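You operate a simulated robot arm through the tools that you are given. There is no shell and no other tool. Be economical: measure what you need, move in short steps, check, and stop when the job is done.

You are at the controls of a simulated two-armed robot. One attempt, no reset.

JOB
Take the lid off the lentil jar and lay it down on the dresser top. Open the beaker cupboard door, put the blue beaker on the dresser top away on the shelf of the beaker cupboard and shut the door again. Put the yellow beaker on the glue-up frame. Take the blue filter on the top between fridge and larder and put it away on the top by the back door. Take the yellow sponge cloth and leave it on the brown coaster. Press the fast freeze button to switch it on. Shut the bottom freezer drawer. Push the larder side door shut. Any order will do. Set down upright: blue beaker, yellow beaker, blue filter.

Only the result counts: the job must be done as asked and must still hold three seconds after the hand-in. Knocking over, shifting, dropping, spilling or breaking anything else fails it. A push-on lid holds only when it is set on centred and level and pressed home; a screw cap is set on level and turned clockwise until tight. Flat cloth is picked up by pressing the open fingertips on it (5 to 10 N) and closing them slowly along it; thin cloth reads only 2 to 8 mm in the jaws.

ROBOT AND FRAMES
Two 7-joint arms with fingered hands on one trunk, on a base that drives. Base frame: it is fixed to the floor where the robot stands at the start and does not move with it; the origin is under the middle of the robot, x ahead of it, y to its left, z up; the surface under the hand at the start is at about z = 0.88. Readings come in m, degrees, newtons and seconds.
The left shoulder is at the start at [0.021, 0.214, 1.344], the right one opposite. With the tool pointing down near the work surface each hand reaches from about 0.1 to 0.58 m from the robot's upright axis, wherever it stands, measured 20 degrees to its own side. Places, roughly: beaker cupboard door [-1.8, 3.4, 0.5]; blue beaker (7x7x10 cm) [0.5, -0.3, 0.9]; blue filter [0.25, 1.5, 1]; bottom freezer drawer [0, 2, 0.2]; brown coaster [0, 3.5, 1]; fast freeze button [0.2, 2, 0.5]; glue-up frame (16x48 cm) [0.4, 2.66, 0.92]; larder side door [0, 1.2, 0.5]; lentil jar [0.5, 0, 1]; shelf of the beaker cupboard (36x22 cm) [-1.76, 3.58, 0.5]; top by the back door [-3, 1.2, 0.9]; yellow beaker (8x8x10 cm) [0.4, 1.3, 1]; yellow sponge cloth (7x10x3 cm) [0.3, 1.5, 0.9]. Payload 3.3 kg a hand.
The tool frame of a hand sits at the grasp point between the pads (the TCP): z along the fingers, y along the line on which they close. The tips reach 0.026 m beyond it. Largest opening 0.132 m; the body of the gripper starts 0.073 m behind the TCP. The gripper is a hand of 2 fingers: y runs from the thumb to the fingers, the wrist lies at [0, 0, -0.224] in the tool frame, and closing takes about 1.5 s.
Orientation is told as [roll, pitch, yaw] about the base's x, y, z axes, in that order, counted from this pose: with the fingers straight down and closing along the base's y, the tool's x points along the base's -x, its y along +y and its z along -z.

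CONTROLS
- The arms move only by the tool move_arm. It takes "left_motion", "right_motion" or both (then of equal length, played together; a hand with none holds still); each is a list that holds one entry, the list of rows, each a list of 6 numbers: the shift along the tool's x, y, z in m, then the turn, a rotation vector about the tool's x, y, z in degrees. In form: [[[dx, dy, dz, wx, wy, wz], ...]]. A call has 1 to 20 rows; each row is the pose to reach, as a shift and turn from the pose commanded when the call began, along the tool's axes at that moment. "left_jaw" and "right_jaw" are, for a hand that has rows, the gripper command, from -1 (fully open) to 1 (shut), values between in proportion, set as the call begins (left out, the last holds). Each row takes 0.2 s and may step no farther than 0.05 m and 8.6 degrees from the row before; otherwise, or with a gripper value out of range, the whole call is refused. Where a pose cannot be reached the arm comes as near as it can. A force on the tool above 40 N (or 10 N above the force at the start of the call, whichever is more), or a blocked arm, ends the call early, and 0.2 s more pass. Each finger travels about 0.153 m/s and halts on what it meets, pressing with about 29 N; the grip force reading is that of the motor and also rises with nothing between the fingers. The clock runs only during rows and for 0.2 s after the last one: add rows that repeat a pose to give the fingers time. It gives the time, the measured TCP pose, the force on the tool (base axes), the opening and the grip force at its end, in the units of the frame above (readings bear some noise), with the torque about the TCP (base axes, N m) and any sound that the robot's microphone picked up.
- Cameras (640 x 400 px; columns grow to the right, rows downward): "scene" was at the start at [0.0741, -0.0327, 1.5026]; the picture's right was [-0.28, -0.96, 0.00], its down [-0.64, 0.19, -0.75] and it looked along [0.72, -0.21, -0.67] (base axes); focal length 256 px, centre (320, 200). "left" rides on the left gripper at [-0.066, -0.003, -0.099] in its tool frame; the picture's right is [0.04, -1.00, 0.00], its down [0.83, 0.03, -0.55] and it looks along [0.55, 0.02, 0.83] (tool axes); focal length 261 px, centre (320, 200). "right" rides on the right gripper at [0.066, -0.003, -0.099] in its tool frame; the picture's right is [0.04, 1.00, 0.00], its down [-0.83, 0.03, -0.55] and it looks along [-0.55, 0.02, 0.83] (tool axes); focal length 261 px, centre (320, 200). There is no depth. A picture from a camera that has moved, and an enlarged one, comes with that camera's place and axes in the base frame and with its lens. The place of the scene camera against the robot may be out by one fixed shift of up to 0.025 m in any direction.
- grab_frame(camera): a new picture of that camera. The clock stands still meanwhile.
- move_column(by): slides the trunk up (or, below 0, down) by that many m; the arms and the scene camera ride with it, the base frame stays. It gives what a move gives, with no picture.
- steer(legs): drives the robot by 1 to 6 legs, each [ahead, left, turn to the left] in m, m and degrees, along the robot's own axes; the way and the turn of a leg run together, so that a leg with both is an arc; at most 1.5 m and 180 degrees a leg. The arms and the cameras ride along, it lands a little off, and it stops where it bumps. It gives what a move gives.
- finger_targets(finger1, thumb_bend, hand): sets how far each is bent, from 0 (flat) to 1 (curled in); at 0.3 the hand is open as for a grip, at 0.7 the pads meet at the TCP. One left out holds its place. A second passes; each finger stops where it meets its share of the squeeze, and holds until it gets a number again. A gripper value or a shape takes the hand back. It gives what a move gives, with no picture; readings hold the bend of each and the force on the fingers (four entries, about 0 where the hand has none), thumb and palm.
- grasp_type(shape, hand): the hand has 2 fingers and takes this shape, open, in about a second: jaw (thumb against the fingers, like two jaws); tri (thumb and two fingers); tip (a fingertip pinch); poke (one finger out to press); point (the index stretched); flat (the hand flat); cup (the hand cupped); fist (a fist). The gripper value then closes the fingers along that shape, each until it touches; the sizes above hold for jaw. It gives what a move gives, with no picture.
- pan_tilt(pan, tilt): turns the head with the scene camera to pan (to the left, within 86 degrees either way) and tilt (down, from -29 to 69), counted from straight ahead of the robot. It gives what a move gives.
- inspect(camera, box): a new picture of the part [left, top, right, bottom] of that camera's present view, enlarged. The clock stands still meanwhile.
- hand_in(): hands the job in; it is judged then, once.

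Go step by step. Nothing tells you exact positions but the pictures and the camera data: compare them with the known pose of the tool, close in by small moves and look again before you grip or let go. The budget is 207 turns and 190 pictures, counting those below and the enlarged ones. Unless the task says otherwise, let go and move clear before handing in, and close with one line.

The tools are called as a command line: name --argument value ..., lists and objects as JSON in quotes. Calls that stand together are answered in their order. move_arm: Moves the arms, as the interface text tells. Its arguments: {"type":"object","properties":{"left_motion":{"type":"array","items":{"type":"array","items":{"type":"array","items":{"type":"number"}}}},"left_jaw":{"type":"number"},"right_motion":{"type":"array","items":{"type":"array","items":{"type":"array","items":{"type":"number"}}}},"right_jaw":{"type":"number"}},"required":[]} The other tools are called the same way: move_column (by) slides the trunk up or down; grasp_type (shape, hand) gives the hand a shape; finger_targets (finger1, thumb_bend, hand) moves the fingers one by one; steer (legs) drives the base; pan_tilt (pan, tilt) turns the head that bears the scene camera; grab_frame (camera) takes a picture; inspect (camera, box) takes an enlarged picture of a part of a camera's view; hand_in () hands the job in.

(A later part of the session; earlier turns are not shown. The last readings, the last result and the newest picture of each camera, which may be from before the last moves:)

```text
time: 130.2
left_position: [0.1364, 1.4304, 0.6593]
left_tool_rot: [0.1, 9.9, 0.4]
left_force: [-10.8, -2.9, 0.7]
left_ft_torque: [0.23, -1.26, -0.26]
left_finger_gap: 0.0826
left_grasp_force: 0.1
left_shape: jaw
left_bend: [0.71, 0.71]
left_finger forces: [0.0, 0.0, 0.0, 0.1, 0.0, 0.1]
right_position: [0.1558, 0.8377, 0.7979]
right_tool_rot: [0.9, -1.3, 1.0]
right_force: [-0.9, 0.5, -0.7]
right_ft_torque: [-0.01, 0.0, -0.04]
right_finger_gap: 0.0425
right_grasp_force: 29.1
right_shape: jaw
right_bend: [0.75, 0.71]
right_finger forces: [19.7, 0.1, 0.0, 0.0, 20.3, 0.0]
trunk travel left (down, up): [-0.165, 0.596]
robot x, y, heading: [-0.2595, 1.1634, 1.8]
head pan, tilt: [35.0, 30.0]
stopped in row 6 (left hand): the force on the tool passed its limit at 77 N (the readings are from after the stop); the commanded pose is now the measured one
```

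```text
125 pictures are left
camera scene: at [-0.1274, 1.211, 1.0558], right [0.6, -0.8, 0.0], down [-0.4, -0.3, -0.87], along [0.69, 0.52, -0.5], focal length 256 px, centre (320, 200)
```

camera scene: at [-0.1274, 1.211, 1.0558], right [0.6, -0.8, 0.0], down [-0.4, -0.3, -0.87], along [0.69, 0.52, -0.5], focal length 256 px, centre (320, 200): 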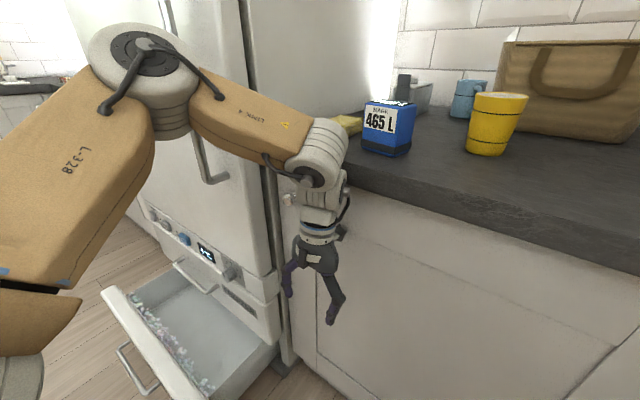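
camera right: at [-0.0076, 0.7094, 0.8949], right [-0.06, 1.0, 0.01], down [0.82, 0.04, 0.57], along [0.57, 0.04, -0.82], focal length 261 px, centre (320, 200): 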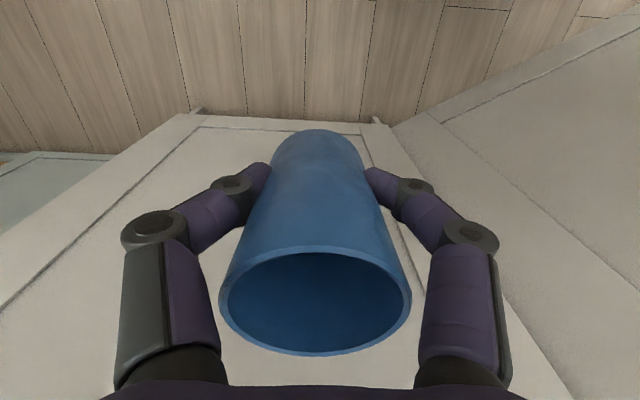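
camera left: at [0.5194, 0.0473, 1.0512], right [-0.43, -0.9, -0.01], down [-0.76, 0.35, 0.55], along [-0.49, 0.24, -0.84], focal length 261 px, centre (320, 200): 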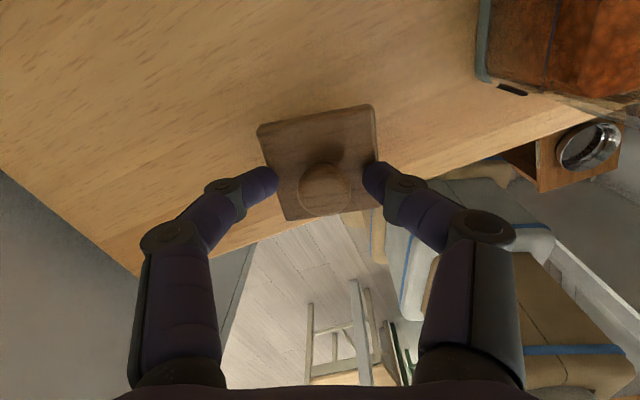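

The door appears flush and shut. I'll retract the left hand and look at the freezer's controls and open drawer.

move_arm --left_motion '[[[0.03, 0, 0, 0, 0, 0], [0.06, 0, 0, 0, 0, 0], [0.09, 0, 0, 0, 0, 0], [0.12, 0, 0, 0, 0, 0], [0.12, 0, -0.03, 0, 0, 0], [0.12, 0, -0.05, 0, 0, 0]]]'

steer --legs '[[-0.2, 0.2, 0]]'

pan_tilt --pan 40 --tilt 30

grab_frame --camera "scene"

pan_tilt --pan 5 --tilt 30

grab_frame --camera "scene"

```text
time: 131.6
left_position: [0.028, 1.4324, 0.7308]
left_tool_rot: [0.2, 9.8, 0.6]
left_force: [0.3, -0.9, -0.7]
left_ft_torque: [0.02, 0.0, -0.03]
left_finger_gap: 0.0825
left_grasp_force: 0.1
left_shape: jaw
left_bend: [0.71, 0.71]
left_finger forces: [0.1, 0.0, 0.0, 0.0, 0.0, 0.0]
right_position: [0.1573, 0.8369, 0.7974]
right_tool_rot: [0.9, -1.1, 1.0]
right_force: [0.6, 0.5, 0.0]
right_ft_torque: [0.0, -0.02, 0.01]
right_finger_gap: 0.0426
right_grasp_force: 29.4
right_shape: jaw
right_bend: [0.75, 0.71]
right_finger forces: [19.7, 0.1, 0.0, 0.0, 20.2, 0.0]
trunk travel left (down, up): [-0.165, 0.596]
robot x, y, heading: [-0.2617, 1.1674, 2.2]
head pan, tilt: [35.0, 30.0]
```

```text
time: 133.6
left_position: [-0.1783, 1.6276, 0.7306]
left_tool_rot: [0.2, 9.8, 0.4]
left_force: [0.0, 0.1, 0.1]
left_ft_torque: [0.04, -0.03, 0.0]
left_finger_gap: 0.0826
left_grasp_force: 0.0
left_shape: jaw
left_bend: [0.71, 0.71]
left_finger forces: [0.0, 0.1, 0.0, 0.0, 0.0, 0.0]
right_position: [-0.0523, 1.0319, 0.7984]
right_tool_rot: [1.0, -1.2, 0.8]
right_force: [0.6, -0.5, -0.2]
right_ft_torque: [0.01, 0.03, 0.0]
right_finger_gap: 0.0427
right_grasp_force: 28.5
right_shape: jaw
right_bend: [0.75, 0.71]
right_finger forces: [19.7, 0.0, 0.1, 0.0, 20.2, 0.0]
trunk travel left (down, up): [-0.165, 0.596]
robot x, y, heading: [-0.467, 1.3596, 1.9]
head pan, tilt: [35.0, 30.0]
```

```text
time: 134.2
left_position: [-0.1787, 1.6265, 0.7311]
left_tool_rot: [0.2, 9.7, 0.4]
left_force: [0.5, 0.3, -0.8]
left_ft_torque: [0.0, 0.01, -0.01]
left_finger_gap: 0.0825
left_grasp_force: 0.0
left_shape: jaw
left_bend: [0.71, 0.71]
left_finger forces: [0.0, 0.0, 0.0, 0.1, 0.2, 0.0]
right_position: [-0.0501, 1.0318, 0.7964]
right_tool_rot: [0.8, -1.0, 0.8]
right_force: [0.8, 0.9, -0.6]
right_ft_torque: [-0.05, 0.0, 0.01]
right_finger_gap: 0.0426
right_grasp_force: 29.3
right_shape: jaw
right_bend: [0.75, 0.71]
right_finger forces: [19.8, 0.1, 0.0, 0.1, 20.2, 0.1]
trunk travel left (down, up): [-0.165, 0.596]
robot x, y, heading: [-0.4628, 1.3597, 2.0]
head pan, tilt: [40.0, 30.0]
```

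```text
124 pictures are left
camera scene: at [-0.3391, 1.4121, 1.0556], right [0.67, -0.74, 0.0], down [-0.37, -0.33, -0.87], along [0.64, 0.58, -0.5], focal length 256 px, centre (320, 200)
```

scene: 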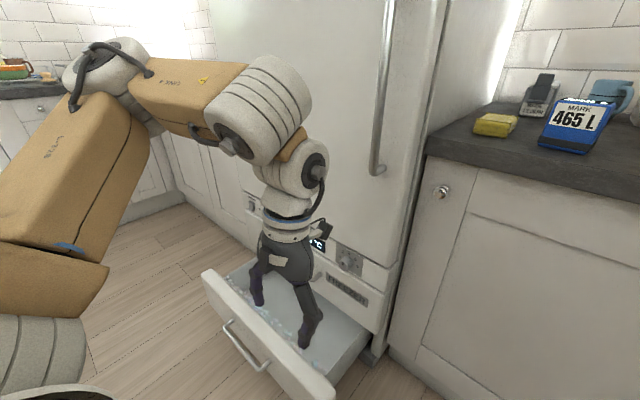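

```text
time: 135.2
left_position: [-0.1799, 1.6272, 0.7306]
left_tool_rot: [0.2, 9.8, 0.3]
left_force: [0.6, -0.1, -0.2]
left_ft_torque: [-0.01, -0.02, 0.01]
left_finger_gap: 0.0823
left_grasp_force: 0.0
left_shape: jaw
left_bend: [0.71, 0.71]
left_finger forces: [0.0, 0.0, 0.1, 0.0, 0.1, 0.0]
right_position: [-0.0515, 1.033, 0.7979]
right_tool_rot: [0.8, -1.0, 0.8]
right_force: [0.3, 0.2, -0.9]
right_ft_torque: [-0.02, 0.05, 0.02]
right_finger_gap: 0.0423
right_grasp_force: 28.7
right_shape: jaw
right_bend: [0.75, 0.71]
right_finger forces: [19.7, 0.0, 0.1, 0.0, 20.2, 0.1]
trunk travel left (down, up): [-0.165, 0.596]
robot x, y, heading: [-0.4695, 1.3594, 2.0]
head pan, tilt: [5.0, 30.0]
```

```text
123 pictures are left
camera scene: at [-0.3167, 1.3626, 1.0556], right [0.12, -0.99, 0.0], down [-0.5, -0.06, -0.87], along [0.86, 0.11, -0.5], focal length 256 px, centre (320, 200)
```

scene: 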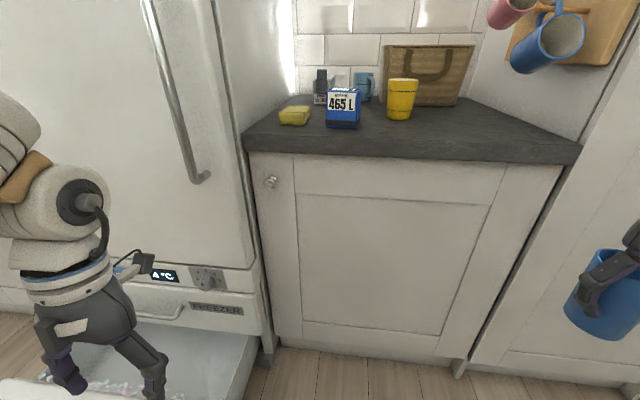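

The larder side door is shut. Now I'll shift left in front of the freezer to look at its panel and drawer.

steer --legs '[[-0.15, 0.45, 0]]'

pan_tilt --pan -5 --tilt 40

grab_frame --camera "scene"

```text
time: 138.1
left_position: [-0.3515, 2.072, 0.7312]
left_tool_rot: [0.2, 9.7, 1.1]
left_force: [0.0, 0.5, -0.8]
left_ft_torque: [-0.03, 0.01, -0.03]
left_finger_gap: 0.0825
left_grasp_force: 0.1
left_shape: jaw
left_bend: [0.71, 0.71]
left_finger forces: [0.1, 0.0, 0.0, 0.0, 0.0, 0.0]
right_position: [-0.2183, 1.4791, 0.7972]
right_tool_rot: [0.8, -1.1, 1.4]
right_force: [-0.3, -0.4, -0.3]
right_ft_torque: [0.03, 0.02, 0.02]
right_finger_gap: 0.0423
right_grasp_force: 29.1
right_shape: jaw
right_bend: [0.75, 0.71]
right_finger forces: [19.7, 0.1, 0.1, 0.2, 20.2, 0.0]
trunk travel left (down, up): [-0.165, 0.596]
robot x, y, heading: [-0.6358, 1.8033, 2.6]
head pan, tilt: [5.0, 30.0]
```

```text
time: 138.8
left_position: [-0.3517, 2.0724, 0.73]
left_tool_rot: [0.3, 9.7, 1.0]
left_force: [-0.7, 0.0, 0.0]
left_ft_torque: [0.0, -0.02, 0.03]
left_finger_gap: 0.0827
left_grasp_force: 0.1
left_shape: jaw
left_bend: [0.71, 0.71]
left_finger forces: [0.1, 0.1, 0.0, 0.1, 0.0, 0.1]
right_position: [-0.2183, 1.4793, 0.7966]
right_tool_rot: [0.9, -1.2, 1.4]
right_force: [-1.0, 0.8, -1.2]
right_ft_torque: [0.02, 0.04, -0.04]
right_finger_gap: 0.0423
right_grasp_force: 29.3
right_shape: jaw
right_bend: [0.75, 0.71]
right_finger forces: [19.7, 0.0, 0.0, 0.0, 20.1, 0.0]
trunk travel left (down, up): [-0.165, 0.596]
robot x, y, heading: [-0.6362, 1.8014, 2.4]
head pan, tilt: [-5.0, 40.0]
```

```text
122 pictures are left
camera scene: at [-0.4921, 1.7908, 1.0403], right [-0.04, -1.0, 0.0], down [-0.64, 0.03, -0.77], along [0.77, -0.03, -0.64], focal length 256 px, centre (320, 200)
```

scene: 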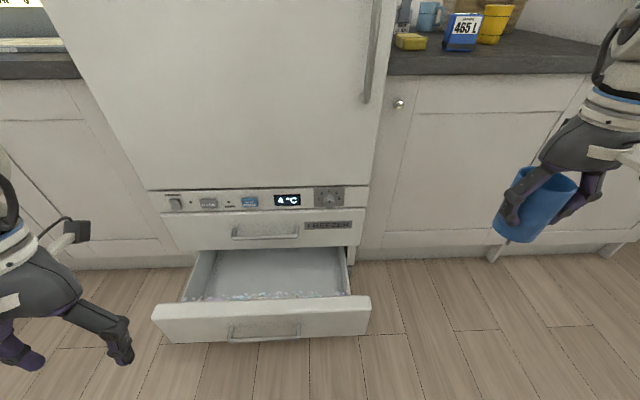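

inspect --camera "scene" --box '[150, 180, 380, 250]'

inspect --camera "scene" --box '[480, 130, 640, 260]'

```text
2.78 times, centred on (265, 215) of scene
camera zoom: at [-0.4921, 1.7908, 1.0403], right [-0.04, -1.0, 0.0], down [-0.64, 0.03, -0.77], along [0.77, -0.03, -0.64], focal length 711 px, centre (473, 158)
```

zoom: 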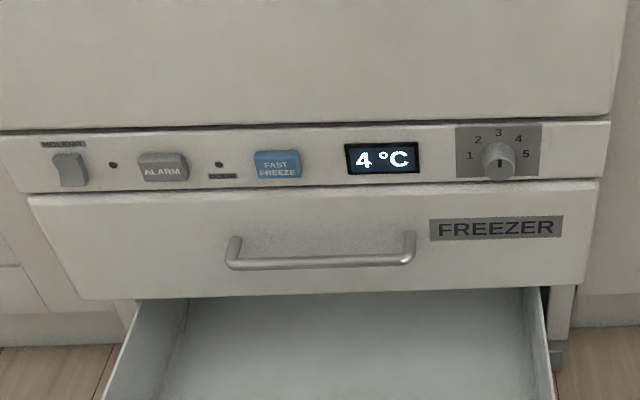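

```text
3.08 times, centred on (560, 195) of scene
camera zoom: at [-0.4921, 1.7908, 1.0403], right [-0.04, -1.0, 0.0], down [-0.64, 0.03, -0.77], along [0.77, -0.03, -0.64], focal length 786 px, centre (-418, 215)
```

zoom: 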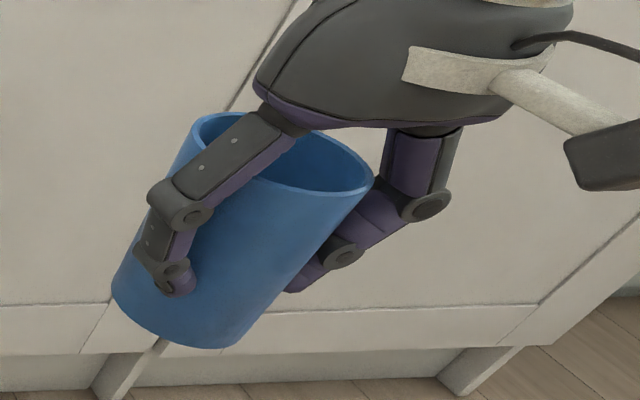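

The fast-freeze button (blue) is near [0.17, 2.0, 0.48] and the drawer front is at x≈-0.09. I'll lower the trunk and tilt the left hand forward with closed fingers, to push the drawer and then press the button.

move_column --by -0.1

move_arm --left_motion '[[[0, 0, 0, 0, -8.5, 0], [0, 0, 0, 0, -17, 0], [0, 0, 0, 0, -25.5, 0], [0, 0, 0, 0, -34, 0], [0, 0, 0, 0, -42.5, 0], [0, 0, 0, 0, -51, 0], [0, 0, 0, 0, -59.5, 0], [0, 0, 0, 0, -68, 0], [0, 0, 0, 0, -68, 0]]]' --left_jaw 1

grab_frame --camera "scene"

```text
time: 140.1
left_position: [-0.3526, 2.0716, 0.6314]
left_tool_rot: [0.1, 9.7, 1.0]
left_force: [0.8, -0.1, 0.6]
left_ft_torque: [0.03, -0.03, 0.01]
left_finger_gap: 0.0828
left_grasp_force: 0.1
left_shape: jaw
left_bend: [0.71, 0.71]
left_finger forces: [0.0, 0.0, 0.1, 0.0, 0.0, 0.0]
right_position: [-0.2185, 1.4781, 0.6979]
right_tool_rot: [0.9, -1.3, 1.4]
right_force: [0.6, -0.1, -0.3]
right_ft_torque: [0.02, -0.03, -0.04]
right_finger_gap: 0.0423
right_grasp_force: 28.9
right_shape: jaw
right_bend: [0.75, 0.71]
right_finger forces: [19.5, 0.0, 0.0, 0.1, 20.2, 0.1]
trunk travel left (down, up): [-0.065, 0.696]
robot x, y, heading: [-0.6413, 1.8021, 2.5]
head pan, tilt: [-5.0, 40.0]
```

```text
time: 142.1
left_position: [-0.2139, 1.925, 0.7185]
left_tool_rot: [-24.9, -55.3, 32.7]
left_force: [-0.1, 0.8, 0.8]
left_ft_torque: [-0.01, 0.0, 0.03]
left_finger_gap: 0.0
left_grasp_force: 29.4
left_shape: jaw
left_bend: [0.62, 0.7]
left_finger forces: [0.0, 0.0, 0.1, 0.0, 0.0, 0.0]
left hand out of reach, approached as far as the arm can: row 1, 2, 3, 4, 5, 6, 7, 8, 9
right_position: [-0.2184, 1.4775, 0.6972]
right_tool_rot: [0.8, -1.2, 1.4]
right_force: [-0.2, 0.0, -0.2]
right_ft_torque: [-0.01, -0.01, 0.02]
right_finger_gap: 0.0424
right_grasp_force: 28.9
right_shape: jaw
right_bend: [0.75, 0.71]
right_finger forces: [19.7, 0.0, 0.0, 0.0, 20.4, 0.0]
trunk travel left (down, up): [-0.065, 0.696]
robot x, y, heading: [-0.6427, 1.7986, 2.5]
head pan, tilt: [-5.0, 40.0]
stopped in row 9 (left hand): the arm was blocked; the commanded pose is now the measured one
```

```text
119 pictures are left
camera scene: at [-0.4549, 1.7956, 0.9373], right [0.0, -1.0, 0.0], down [-0.63, 0.0, -0.78], along [0.78, 0.0, -0.63], focal length 256 px, centre (320, 200)
```

scene: 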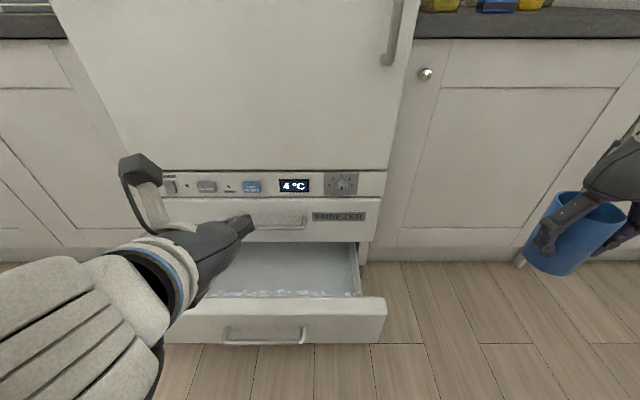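

The hand now points forward and 31° down, which suits pushing. I'll look with the left hand camera to fix the panel and drawer distances.

grab_frame --camera "left"

```text
118 pictures are left
camera left: at [-0.2653, 1.9378, 0.8238], right [0.18, -0.96, 0.21], down [-0.88, -0.25, -0.41], along [0.44, -0.11, -0.89], focal length 261 px, centre (320, 200)
```

left: 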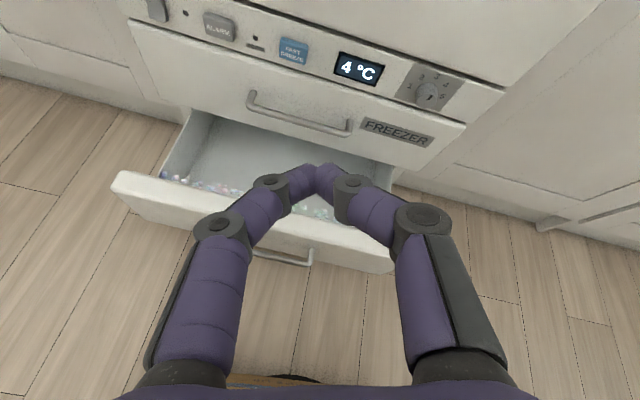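

The button is near [0.15, 1.995, 0.515]. Drawer first: I'll lower the trunk the rest and bring the closed fingers down in front of the drawer at z≈0.18.

move_column --by -0.06

move_arm --left_motion '[[[0.036, 0.0139, 0.0207, 0, 0, 0], [0.072, 0.0278, 0.0414, 0, 0, 0], [0.108, 0.0417, 0.0621, 0, 0, 0], [0.144, 0.0556, 0.0828, 0, 0, 0], [0.18, 0.0695, 0.1035, 0, 0, 0], [0.216, 0.0834, 0.1242, 0, 0, 0], [0.252, 0.0973, 0.1449, 0, 0, 0], [0.288, 0.1112, 0.1656, 0, 0, 0], [0.324, 0.1251, 0.1863, 0, 0, 0], [0.36, 0.139, 0.207, 0, 0, 0], [0.36, 0.139, 0.207, 0, 0, 0]]]'

grab_frame --camera "scene"

grab_frame --camera "left"

```text
time: 143.1
left_position: [-0.2034, 1.9252, 0.6287]
left_tool_rot: [-21.0, -51.2, 29.4]
left_force: [0.0, -0.6, 0.1]
left_ft_torque: [0.01, -0.01, -0.01]
left_finger_gap: 0.0
left_grasp_force: 29.6
left_shape: jaw
left_bend: [0.62, 0.7]
left_finger forces: [0.0, 0.0, 0.0, 0.0, 0.0, 0.0]
right_position: [-0.2192, 1.4803, 0.6371]
right_tool_rot: [0.9, -1.2, 1.4]
right_force: [-0.2, -0.6, -1.1]
right_ft_torque: [-0.02, 0.01, 0.02]
right_finger_gap: 0.0425
right_grasp_force: 28.9
right_shape: jaw
right_bend: [0.75, 0.71]
right_finger forces: [19.6, 0.1, 0.0, 0.1, 20.2, 0.0]
trunk travel left (down, up): [-0.005, 0.756]
robot x, y, heading: [-0.6409, 1.8006, 2.3]
head pan, tilt: [-5.0, 40.0]
```

```text
time: 143.7
left_position: [-0.2057, 1.879, 0.621]
left_tool_rot: [-42.4, -37.9, 45.5]
left_force: [-0.3, -0.8, 0.4]
left_ft_torque: [0.03, 0.0, -0.04]
left_finger_gap: 0.0001
left_grasp_force: 28.9
left_shape: jaw
left_bend: [0.62, 0.7]
left_finger forces: [0.1, 0.0, 0.1, 0.2, 0.0, 0.0]
left hand out of reach, approached as far as the arm can: row 1, 2
right_position: [-0.218, 1.4788, 0.6372]
right_tool_rot: [0.9, -1.1, 1.4]
right_force: [-0.3, -0.3, 0.2]
right_ft_torque: [0.01, 0.0, 0.03]
right_finger_gap: 0.0426
right_grasp_force: 29.1
right_shape: jaw
right_bend: [0.75, 0.71]
right_finger forces: [19.6, 0.1, 0.1, 0.0, 20.2, 0.0]
trunk travel left (down, up): [-0.005, 0.756]
robot x, y, heading: [-0.6364, 1.8038, 2.4]
head pan, tilt: [-5.0, 40.0]
stopped in row 2 (left hand): the arm was blocked; the commanded pose is now the measured one
```

```text
117 pictures are left
camera scene: at [-0.4307, 1.7937, 0.8711], right [-0.04, -1.0, 0.0], down [-0.64, 0.03, -0.77], along [0.77, -0.03, -0.64], focal length 256 px, centre (320, 200)
```

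scene: 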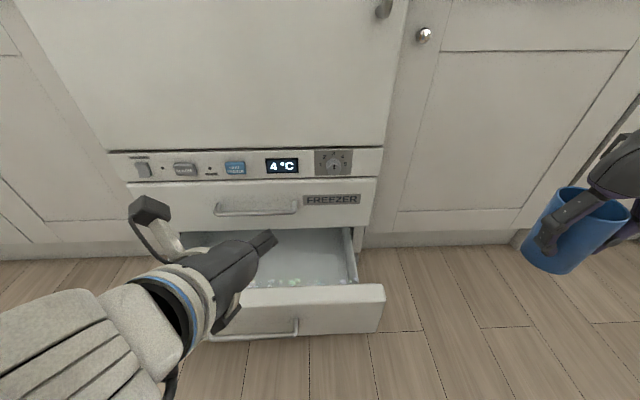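

```text
116 pictures are left
camera left: at [-0.2468, 1.9291, 0.7207], right [0.21, -0.84, 0.51], down [-0.91, -0.36, -0.21], along [0.36, -0.42, -0.84], focal length 261 px, centre (320, 200)
```

left: 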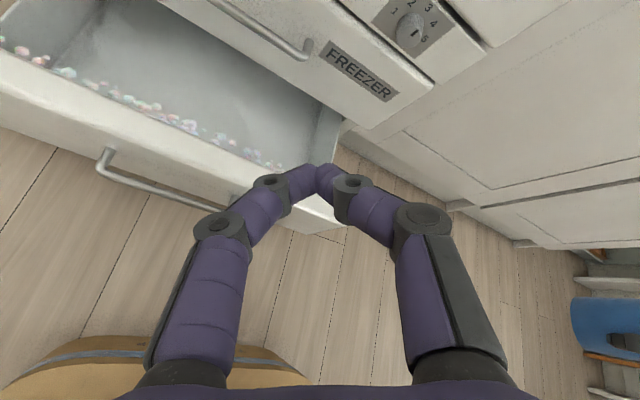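

The arm is blocked by the robot's own lowered body, so reaching the drawer by hand is awkward. I'll raise the trunk, tuck the left arm back to neutral, and then try nudging the drawer shut with the base.

move_column --by 0.45

move_arm --left_motion '[[[0.006, 0.018, -0.023, -3, 6.2, 3.5], [0.012, 0.036, -0.046, -6, 12.4, 7], [0.018, 0.055, -0.07, -9, 18.6, 10.5], [0.024, 0.074, -0.093, -12, 24.8, 14], [0.03, 0.092, -0.116, -15, 31, 17.5], [0.036, 0.11, -0.14, -18, 37.2, 21], [0.042, 0.128, -0.163, -21, 43.4, 24.5], [0.0486, 0.147, -0.186, -23.9, 49.5, 28], [0.0486, 0.147, -0.186, -23.9, 49.5, 28]]]'

grab_frame --camera "left"

```text
refused: 0.45 is not a number from -0.4 to 0.4
```

```text
time: 145.7
left_position: [-0.389, 2.0273, 0.6545]
left_tool_rot: [0.6, -0.2, -0.3]
left_force: [0.9, -0.1, 0.1]
left_ft_torque: [-0.05, -0.05, -0.02]
left_finger_gap: 0.0001
left_grasp_force: 29.3
left_shape: jaw
left_bend: [0.62, 0.7]
left_finger forces: [0.1, 0.0, 0.1, 0.0, 0.0, 0.1]
left hand out of reach, approached as far as the arm can: row 1, 2, 3, 4, 5, 6, 7, 8, 9
right_position: [-0.2197, 1.4794, 0.6388]
right_tool_rot: [0.8, -1.1, 1.5]
right_force: [-0.1, 0.6, 0.0]
right_ft_torque: [0.01, 0.0, 0.03]
right_finger_gap: 0.0422
right_grasp_force: 28.7
right_shape: jaw
right_bend: [0.75, 0.71]
right_finger forces: [19.7, 0.0, 0.1, 0.0, 20.2, 0.1]
trunk travel left (down, up): [-0.005, 0.756]
robot x, y, heading: [-0.6369, 1.798, 2.3]
head pan, tilt: [-5.0, 40.0]
```

```text
115 pictures are left
camera left: at [-0.3223, 2.0238, 0.7541], right [-0.05, -1.0, -0.01], down [-0.83, 0.03, 0.55], along [-0.55, 0.03, -0.83], focal length 261 px, centre (320, 200)
```

left: 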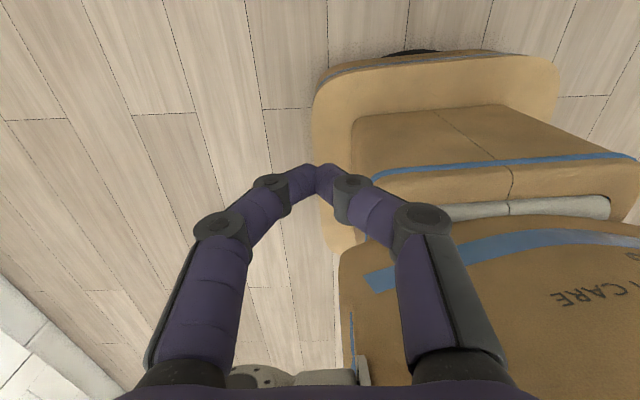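

The base plate is low and about 0.5 m square, so it can push the drawer. My elbows stick out forward, so I'll turn around and close the drawer with the rear of the base.

move_column --by 0.4

steer --legs '[[-0.1, 0.12, 0], [0, 0, 177.5]]'

pan_tilt --pan 86 --tilt 55

grab_frame --camera "scene"

grab_frame --camera "left"

```text
time: 149.5
left_position: [-0.3896, 2.0269, 1.0524]
left_tool_rot: [0.8, 0.2, -0.4]
left_force: [0.0, 0.3, 0.1]
left_ft_torque: [0.02, -0.04, -0.03]
left_finger_gap: 0.0001
left_grasp_force: 29.3
left_shape: jaw
left_bend: [0.62, 0.7]
left_finger forces: [0.0, 0.0, 0.0, 0.0, 0.1, 0.0]
right_position: [-0.2183, 1.478, 1.0372]
right_tool_rot: [0.8, -1.1, 1.3]
right_force: [-0.1, -0.2, -0.4]
right_ft_torque: [0.04, 0.0, -0.01]
right_finger_gap: 0.0422
right_grasp_force: 29.3
right_shape: jaw
right_bend: [0.75, 0.71]
right_finger forces: [19.5, 0.1, 0.0, 0.0, 20.2, 0.1]
trunk travel left (down, up): [-0.405, 0.356]
robot x, y, heading: [-0.6388, 1.8015, 2.5]
head pan, tilt: [-5.0, 40.0]
```

```text
time: 158.2
left_position: [-0.9969, 1.6938, 1.0528]
left_tool_rot: [0.6, 0.2, 178.6]
left_force: [0.4, -0.8, -0.5]
left_ft_torque: [-0.03, 0.01, -0.02]
left_finger_gap: 0.0
left_grasp_force: 28.6
left_shape: jaw
left_bend: [0.62, 0.7]
left_finger forces: [0.0, 0.0, 0.1, 0.0, 0.0, 0.0]
right_position: [-1.1588, 2.2459, 1.0368]
right_tool_rot: [1.0, -1.2, -179.4]
right_force: [-0.7, 0.7, -0.8]
right_ft_torque: [0.01, -0.03, -0.03]
right_finger_gap: 0.0415
right_grasp_force: 29.6
right_shape: jaw
right_bend: [0.75, 0.71]
right_finger forces: [18.8, 0.1, 0.0, 0.1, 20.0, 0.1]
trunk travel left (down, up): [-0.405, 0.356]
robot x, y, heading: [-0.7418, 1.9178, -178.3]
head pan, tilt: [-5.0, 40.0]
```

```text
time: 159.9
left_position: [-0.9977, 1.6934, 1.0526]
left_tool_rot: [0.7, 0.2, 178.5]
left_force: [-1.0, -0.3, -0.3]
left_ft_torque: [0.0, -0.06, 0.01]
left_finger_gap: 0.0
left_grasp_force: 29.5
left_shape: jaw
left_bend: [0.62, 0.7]
left_finger forces: [0.1, 0.0, 0.0, 0.0, 0.0, 0.0]
right_position: [-1.1589, 2.2457, 1.0381]
right_tool_rot: [0.9, -1.1, -179.4]
right_force: [0.4, -0.6, -0.9]
right_ft_torque: [-0.01, 0.0, -0.01]
right_finger_gap: 0.0416
right_grasp_force: 29.1
right_shape: jaw
right_bend: [0.75, 0.71]
right_finger forces: [18.9, 0.0, 0.0, 0.0, 20.0, 0.0]
trunk travel left (down, up): [-0.405, 0.356]
robot x, y, heading: [-0.7453, 1.9177, -178.4]
head pan, tilt: [85.9, 55.0]
```

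```text
114 pictures are left
camera scene: at [-0.7906, 1.8346, 1.2638], right [-1.0, 0.04, 0.0], down [0.04, 0.82, -0.57], along [-0.03, -0.57, -0.82], focal length 256 px, centre (320, 200)
```

scene: 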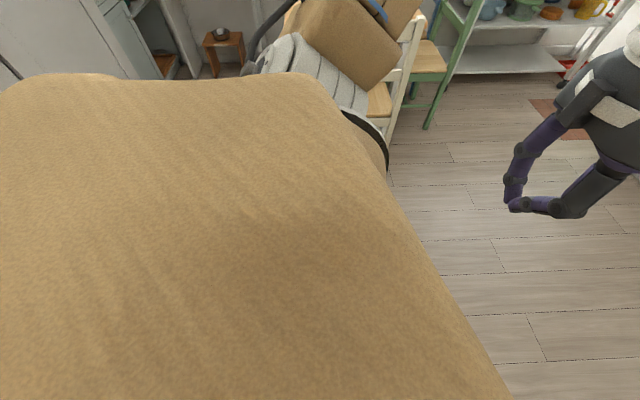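

```text
113 pictures are left
camera left: at [-1.0615, 1.6993, 1.1523], right [0.06, 1.0, -0.01], down [0.83, -0.05, 0.56], along [0.55, -0.05, -0.83], focal length 261 px, centre (320, 200)
```

left: 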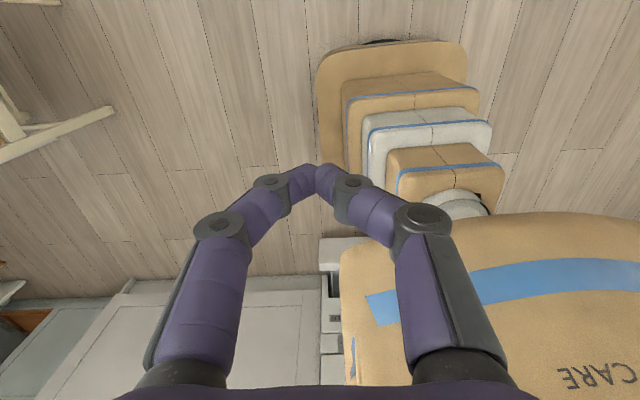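

Now I'll reverse gently toward the freezer to push the drawer in.

steer --legs '[[-0.4, 0, 0], [-0.15, 0, 0]]'

grab_frame --camera "left"

```text
time: 163.3
left_position: [-0.4406, 1.709, 1.0538]
left_tool_rot: [0.7, 0.1, 179.0]
left_force: [0.1, 0.3, 0.1]
left_ft_torque: [0.03, 0.04, 0.01]
left_finger_gap: 0.0001
left_grasp_force: 28.9
left_shape: jaw
left_bend: [0.62, 0.7]
left_finger forces: [0.0, 0.0, 0.0, 0.1, 0.1, 0.0]
right_position: [-0.6071, 2.2604, 1.0381]
right_tool_rot: [0.9, -1.2, -179.0]
right_force: [0.4, 0.4, -0.8]
right_ft_torque: [0.0, -0.01, 0.0]
right_finger_gap: 0.0415
right_grasp_force: 28.5
right_shape: jaw
right_bend: [0.75, 0.71]
right_finger forces: [18.8, 0.0, 0.1, 0.0, 19.9, 0.1]
trunk travel left (down, up): [-0.405, 0.356]
robot x, y, heading: [-0.1926, 1.9334, -178.0]
head pan, tilt: [85.9, 55.0]
```

```text
112 pictures are left
camera left: at [-0.5061, 1.7152, 1.1527], right [0.06, 1.0, -0.01], down [0.83, -0.04, 0.56], along [0.55, -0.04, -0.83], focal length 261 px, centre (320, 200)
```

left: 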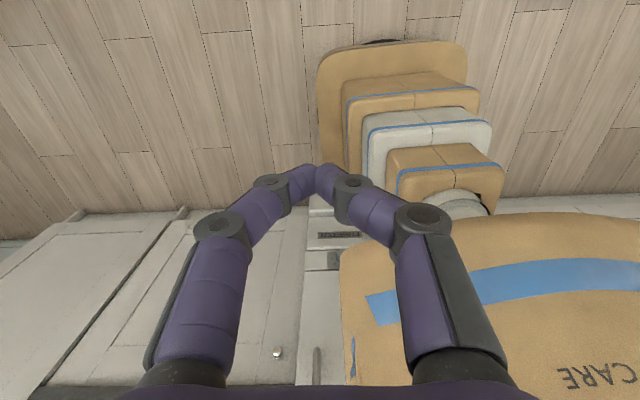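

steer --legs '[[-0.05, 0, 0], [-0.05, 0, 0], [-0.05, 0, 0]]'

```text
time: 164.3
left_position: [-0.4213, 1.7112, 1.0531]
left_tool_rot: [0.8, 0.2, 178.9]
left_force: [-1.2, -0.3, 0.4]
left_ft_torque: [0.0, -0.07, 0.01]
left_finger_gap: 0.0
left_grasp_force: 28.3
left_shape: jaw
left_bend: [0.62, 0.7]
left_finger forces: [0.0, 0.0, 0.0, 0.0, 0.0, 0.0]
right_position: [-0.5866, 2.2614, 1.0373]
right_tool_rot: [0.8, -1.0, -179.1]
right_force: [-1.4, -0.2, -0.8]
right_ft_torque: [0.02, -0.04, 0.04]
right_finger_gap: 0.0416
right_grasp_force: 29.1
right_shape: jaw
right_bend: [0.75, 0.71]
right_finger forces: [18.9, 0.1, 0.0, 0.0, 20.1, 0.0]
trunk travel left (down, up): [-0.405, 0.356]
robot x, y, heading: [-0.1659, 1.9364, -177.9]
head pan, tilt: [85.9, 55.0]
stopped in leg 1: the robot was blocked; the commanded pose is now the measured one
```

Blocked, so the drawer is presumably home. I'll drive off and look.

steer --legs '[[0.5, 0, 0], [0, 0, -178]]'

pan_tilt --pan -5 --tilt 45

grab_frame --camera "scene"

```text
time: 174.4
left_position: [-0.4461, 2.1611, 1.0548]
left_tool_rot: [0.8, 0.2, 4.1]
left_force: [0.6, 0.0, 0.0]
left_ft_torque: [0.03, 0.01, -0.01]
left_finger_gap: 0.0
left_grasp_force: 28.7
left_shape: jaw
left_bend: [0.62, 0.7]
left_finger forces: [0.1, 0.0, 0.1, 0.0, 0.0, 0.0]
right_position: [-0.2312, 1.6276, 1.0376]
right_tool_rot: [0.8, -1.1, 6.0]
right_force: [-0.3, -0.1, -0.7]
right_ft_torque: [-0.01, 0.02, 0.01]
right_finger_gap: 0.0411
right_grasp_force: 28.9
right_shape: jaw
right_bend: [0.75, 0.71]
right_finger forces: [18.2, 0.0, 0.0, 0.0, 20.0, 0.0]
trunk travel left (down, up): [-0.405, 0.356]
robot x, y, heading: [-0.6773, 1.9101, 7.1]
head pan, tilt: [85.9, 55.0]
```

```text
time: 176.1
left_position: [-0.4455, 2.1626, 1.0525]
left_tool_rot: [0.6, 0.0, 4.0]
left_force: [0.8, -1.1, -0.2]
left_ft_torque: [0.02, 0.03, 0.01]
left_finger_gap: 0.0
left_grasp_force: 29.1
left_shape: jaw
left_bend: [0.62, 0.7]
left_finger forces: [0.0, 0.0, 0.0, 0.0, 0.1, 0.0]
right_position: [-0.2316, 1.6268, 1.0384]
right_tool_rot: [0.9, -1.1, 6.0]
right_force: [0.5, -0.5, -0.7]
right_ft_torque: [-0.03, 0.03, -0.02]
right_finger_gap: 0.0409
right_grasp_force: 29.3
right_shape: jaw
right_bend: [0.75, 0.71]
right_finger forces: [18.2, 0.0, 0.1, 0.0, 19.9, 0.0]
trunk travel left (down, up): [-0.405, 0.356]
robot x, y, heading: [-0.6749, 1.9143, 7.3]
head pan, tilt: [-5.0, 45.0]
```

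```text
111 pictures are left
camera scene: at [-0.5869, 1.9119, 1.2772], right [0.04, -1.0, 0.0], down [-0.71, -0.03, -0.71], along [0.71, 0.03, -0.71], focal length 256 px, centre (320, 200)
```

scene: 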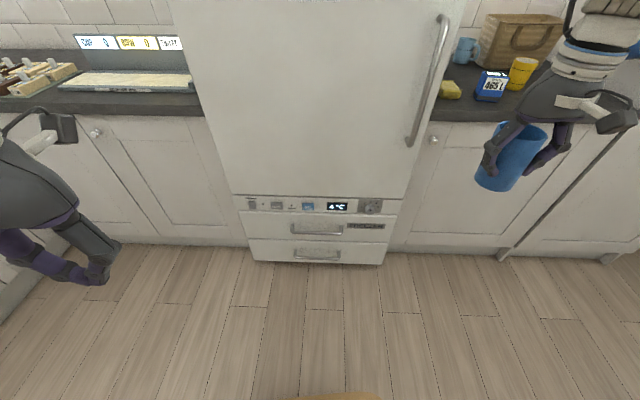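

The drawer is shut. Next the fast-freeze button: lower the trunk, extend the left hand and tilt the closed fingers forward.

move_column --by -0.26

move_arm --left_motion '[[[-0.04, -0.01, 0, 0, 0, 0], [-0.08, -0.02, 0, 0, 0, 0], [-0.12, -0.04, 0, 0, 0, 0], [-0.16, -0.06, 0.01, 0, -7, 0], [-0.19, -0.08, 0.02, 0, -14, 0], [-0.21, -0.09, 0.04, 0, -21, 0], [-0.22, -0.1, 0.06, 0, -28, 0], [-0.22, -0.1, 0.08, 0, -35, 0], [-0.22, -0.1, 0.1, 0, -42, 0], [-0.22, -0.1, 0.12, 0, -48, 0], [-0.22, -0.1, 0.12, 0, -48, 0]]]'

grab_frame --camera "scene"

grab_frame --camera "left"

```text
time: 178.8
left_position: [-0.4463, 2.1618, 0.7933]
left_tool_rot: [0.7, 0.1, 4.1]
left_force: [0.0, -0.4, 0.0]
left_ft_torque: [0.0, -0.02, 0.02]
left_finger_gap: 0.0
left_grasp_force: 29.3
left_shape: jaw
left_bend: [0.62, 0.7]
left_finger forces: [0.1, 0.0, 0.0, 0.1, 0.1, 0.0]
right_position: [-0.2313, 1.6278, 0.7772]
right_tool_rot: [0.8, -1.1, 6.0]
right_force: [0.2, -0.2, 0.3]
right_ft_torque: [0.0, 0.02, 0.04]
right_finger_gap: 0.0408
right_grasp_force: 29.1
right_shape: jaw
right_bend: [0.75, 0.71]
right_finger forces: [18.2, 0.1, 0.0, 0.1, 19.9, 0.1]
trunk travel left (down, up): [-0.145, 0.616]
robot x, y, heading: [-0.6789, 1.9165, 7.2]
head pan, tilt: [-5.0, 45.0]
```

```text
time: 181.2
left_position: [-0.2169, 2.0783, 0.6719]
left_tool_rot: [1.0, -48.0, 3.3]
left_force: [0.6, 0.2, 0.8]
left_ft_torque: [0.01, -0.01, -0.03]
left_finger_gap: 0.0
left_grasp_force: 28.5
left_shape: jaw
left_bend: [0.62, 0.7]
left_finger forces: [0.0, 0.0, 0.1, 0.0, 0.1, 0.1]
right_position: [-0.2317, 1.6283, 0.778]
right_tool_rot: [0.9, -1.1, 6.0]
right_force: [-0.2, -0.2, -0.6]
right_ft_torque: [0.01, 0.01, -0.02]
right_finger_gap: 0.0408
right_grasp_force: 29.3
right_shape: jaw
right_bend: [0.75, 0.71]
right_finger forces: [18.3, 0.0, 0.1, 0.1, 19.8, 0.0]
trunk travel left (down, up): [-0.145, 0.616]
robot x, y, heading: [-0.6792, 1.9146, 7.0]
head pan, tilt: [-5.0, 45.0]
```

```text
110 pictures are left
camera scene: at [-0.5262, 1.9193, 1.0122], right [0.04, -1.0, 0.0], down [-0.71, -0.03, -0.71], along [0.71, 0.03, -0.71], focal length 256 px, centre (320, 200)
```

scene: 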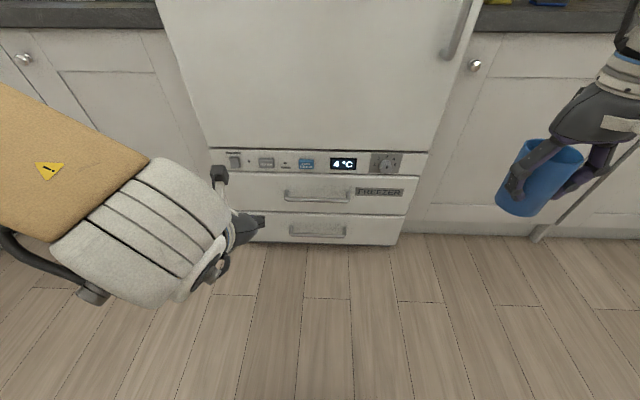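

```text
109 pictures are left
camera left: at [-0.2463, 2.072, 0.7862], right [0.04, -1.0, -0.04], down [-0.97, -0.03, -0.25], along [0.25, 0.05, -0.97], focal length 261 px, centre (320, 200)
```

left: 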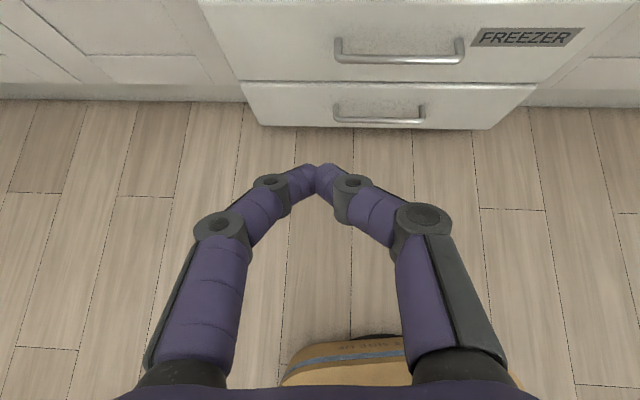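

The left hand now points forward-down at 48°. I'll drive closer so the fingertips are just in front of the blue button.

steer --legs '[[0.22, -0.11, 0]]'

grab_frame --camera "scene"

grab_frame --camera "left"

```text
time: 182.9
left_position: [0.0141, 1.9894, 0.6714]
left_tool_rot: [1.1, -47.9, 2.9]
left_force: [0.0, 0.3, 0.8]
left_ft_torque: [0.02, 0.01, -0.01]
left_finger_gap: 0.0
left_grasp_force: 29.0
left_shape: jaw
left_bend: [0.62, 0.7]
left_finger forces: [0.0, 0.0, 0.0, 0.0, 0.0, 0.1]
right_position: [-0.0029, 1.5392, 0.7771]
right_tool_rot: [0.9, -1.1, 5.6]
right_force: [0.2, 0.8, 0.0]
right_ft_torque: [0.03, -0.01, -0.02]
right_finger_gap: 0.0407
right_grasp_force: 29.1
right_shape: jaw
right_bend: [0.75, 0.71]
right_finger forces: [18.2, 0.0, 0.0, 0.1, 19.8, 0.0]
trunk travel left (down, up): [-0.145, 0.616]
robot x, y, heading: [-0.4474, 1.8312, 6.5]
head pan, tilt: [-5.0, 45.0]
```

```text
108 pictures are left
camera scene: at [-0.2958, 1.8339, 1.0122], right [0.03, -1.0, 0.0], down [-0.71, -0.02, -0.71], along [0.71, 0.02, -0.71], focal length 256 px, centre (320, 200)
```

scene: 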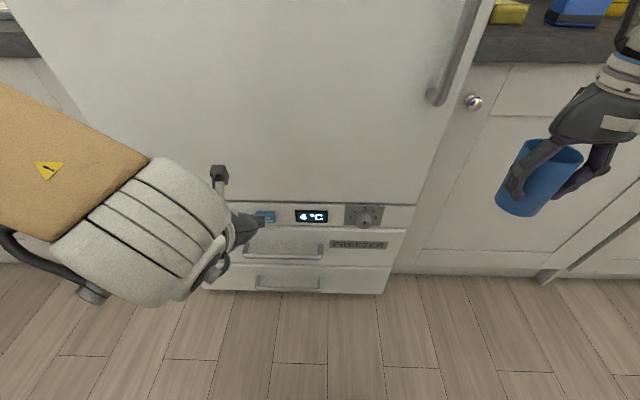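

```text
107 pictures are left
camera left: at [-0.0144, 1.9843, 0.7864], right [0.04, -1.0, -0.04], down [-0.97, -0.02, -0.25], along [0.24, 0.05, -0.97], focal length 261 px, centre (320, 200)
```

left: 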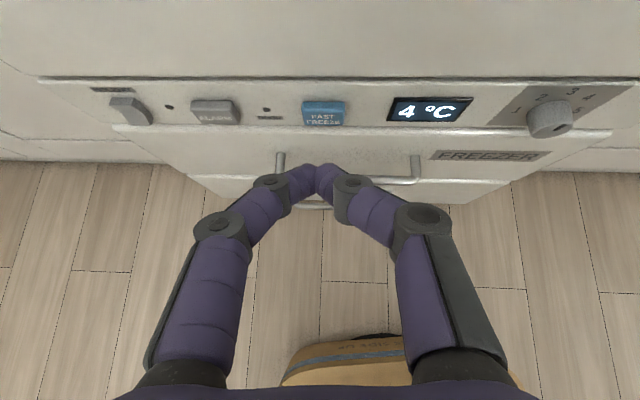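

The fingers line up with the blue button at about [0.163, 1.998, 0.503]. I'll come down in front of it and press forward in small steps.

move_arm --left_motion '[[[0.012, 0.001, 0.04, 0, 0, 0], [0.025, 0.002, 0.08, 0, 0, 0], [0.037, 0.003, 0.12, 0, 0, 0], [0.049, 0.004, 0.16, 0, 0, 0], [0.049, 0.004, 0.16, 0, 0, 0]]]'

grab_frame --camera "left"

```text
time: 184.2
left_position: [0.1011, 2.0003, 0.5277]
left_tool_rot: [1.0, -47.8, 3.0]
left_force: [0.3, 0.1, -0.2]
left_ft_torque: [-0.05, -0.03, -0.04]
left_finger_gap: 0.0001
left_grasp_force: 29.1
left_shape: jaw
left_bend: [0.62, 0.7]
left_finger forces: [0.0, 0.0, 0.1, 0.0, 0.0, 0.1]
right_position: [-0.0031, 1.5397, 0.7772]
right_tool_rot: [0.9, -1.1, 5.5]
right_force: [0.3, 0.1, -1.3]
right_ft_torque: [0.0, 0.02, 0.04]
right_finger_gap: 0.0406
right_grasp_force: 29.1
right_shape: jaw
right_bend: [0.75, 0.71]
right_finger forces: [18.1, 0.1, 0.1, 0.1, 19.8, 0.0]
trunk travel left (down, up): [-0.145, 0.616]
robot x, y, heading: [-0.448, 1.8317, 6.5]
head pan, tilt: [-5.0, 45.0]
```

```text
106 pictures are left
camera left: at [0.0729, 1.9943, 0.6429], right [0.04, -1.0, -0.04], down [-0.97, -0.02, -0.25], along [0.24, 0.05, -0.97], focal length 261 px, centre (320, 200)
```

left: 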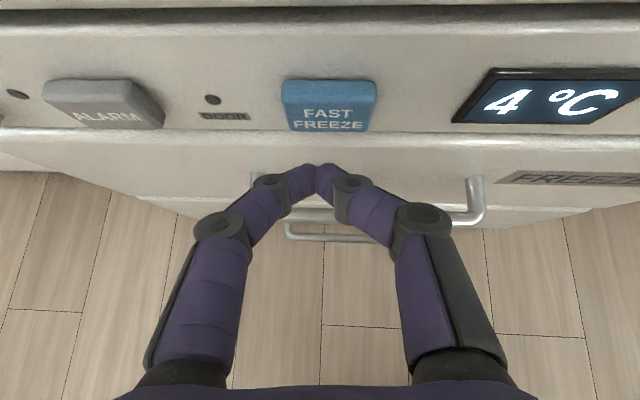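

move_arm --left_motion '[[[-0.0067, 0, 0.0074, 0, 0, 0], [-0.0134, 0, 0.0149, 0, 0, 0], [-0.02, 0, 0.0223, 0, 0, 0], [-0.0268, 0, 0.0297, 0, 0, 0], [-0.0334, 0, 0.0372, 0, 0, 0], [-0.04, 0, 0.0446, 0, 0, 0]]]'

grab_frame --camera "left"

```text
time: 185.3
left_position: [0.1334, 2.0019, 0.5223]
left_tool_rot: [1.1, -46.5, 1.9]
left_force: [-57.3, 0.4, 10.6]
left_ft_torque: [-0.15, 2.52, 0.25]
left_finger_gap: 0.0001
left_grasp_force: 28.7
left_shape: jaw
left_bend: [0.68, 0.68]
left_finger forces: [0.0, 0.0, 0.0, 0.0, 0.0, 0.0]
right_position: [-0.0058, 1.5397, 0.7791]
right_tool_rot: [0.9, -1.4, 5.6]
right_force: [0.4, 0.0, -0.3]
right_ft_torque: [-0.04, 0.0, 0.0]
right_finger_gap: 0.0407
right_grasp_force: 28.9
right_shape: jaw
right_bend: [0.75, 0.71]
right_finger forces: [18.2, 0.1, 0.1, 0.0, 19.7, 0.0]
trunk travel left (down, up): [-0.145, 0.616]
robot x, y, heading: [-0.4483, 1.8262, 6.5]
head pan, tilt: [-5.0, 45.0]
heard: click
stopped in row 5 (left hand): the force on the tool passed its limit at 46 N (the readings are from after the stop); the commanded pose is now the measured one
```

```text
105 pictures are left
camera left: at [0.1087, 1.9958, 0.6378], right [0.02, -1.0, -0.04], down [-0.97, -0.01, -0.22], along [0.22, 0.05, -0.97], focal length 261 px, centre (320, 200)
```

left: 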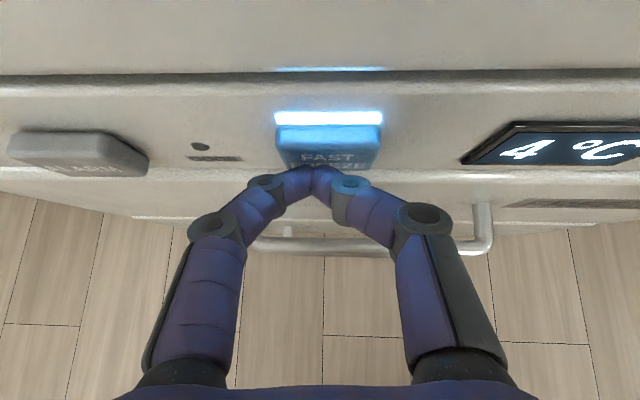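

A click and the button lit up. I'll retract and confirm it stays on, then back off.

move_arm --left_motion '[[[0.014, 0, -0.015, 0, 0, 0], [0.034, 0, -0.037, 0, 0, 0], [0.06, 0, -0.066, 0, 0, 0], [0.06, 0, -0.1, 0, 0, 0], [0.06, 0, -0.1, 0, 0, 0]]]'

steer --legs '[[-0.2, 0, -6.5]]'

grab_frame --camera "scene"

```text
time: 186.5
left_position: [0.0284, 1.9963, 0.5475]
left_tool_rot: [1.2, -47.3, 2.4]
left_force: [0.7, -1.3, 0.8]
left_ft_torque: [0.0, 0.02, 0.04]
left_finger_gap: 0.0001
left_grasp_force: 28.9
left_shape: jaw
left_bend: [0.66, 0.68]
left_finger forces: [0.1, 0.0, 0.1, 0.0, 0.1, 0.1]
right_position: [-0.0025, 1.5404, 0.778]
right_tool_rot: [0.9, -1.2, 5.6]
right_force: [0.4, 0.2, -0.9]
right_ft_torque: [0.0, -0.03, 0.02]
right_finger_gap: 0.0411
right_grasp_force: 28.8
right_shape: jaw
right_bend: [0.75, 0.71]
right_finger forces: [18.1, 0.0, 0.1, 0.0, 19.8, 0.1]
trunk travel left (down, up): [-0.145, 0.616]
robot x, y, heading: [-0.4444, 1.8307, 6.5]
head pan, tilt: [-5.0, 45.0]
```

```text
time: 188.1
left_position: [-0.1495, 1.9286, 0.5474]
left_tool_rot: [1.1, -47.2, -4.2]
left_force: [0.8, -0.4, 0.2]
left_ft_torque: [0.04, 0.01, -0.03]
left_finger_gap: 0.0
left_grasp_force: 29.4
left_shape: jaw
left_bend: [0.66, 0.68]
left_finger forces: [0.0, 0.0, 0.0, 0.0, 0.1, 0.1]
right_position: [-0.2337, 1.4805, 0.7772]
right_tool_rot: [0.9, -1.1, -1.0]
right_force: [-0.3, -0.2, -1.1]
right_ft_torque: [0.03, 0.02, 0.03]
right_finger_gap: 0.0404
right_grasp_force: 28.8
right_shape: jaw
right_bend: [0.75, 0.71]
right_finger forces: [18.2, 0.1, 0.0, 0.1, 19.8, 0.1]
trunk travel left (down, up): [-0.145, 0.616]
robot x, y, heading: [-0.6425, 1.8189, 0.2]
head pan, tilt: [-5.0, 45.0]
```

```text
104 pictures are left
camera scene: at [-0.4899, 1.8032, 1.0122], right [-0.09, -1.0, 0.0], down [-0.7, 0.06, -0.71], along [0.7, -0.06, -0.71], focal length 256 px, centre (320, 200)
```

scene: 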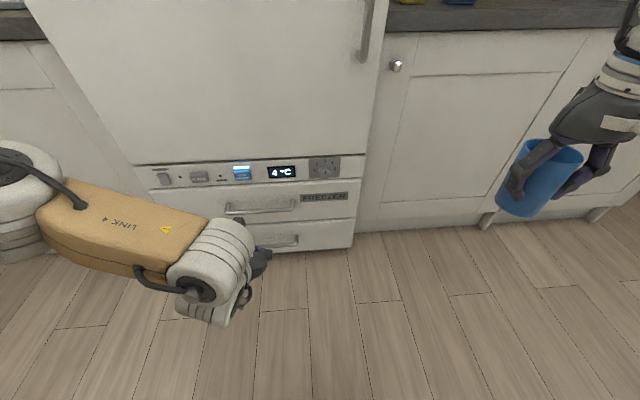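

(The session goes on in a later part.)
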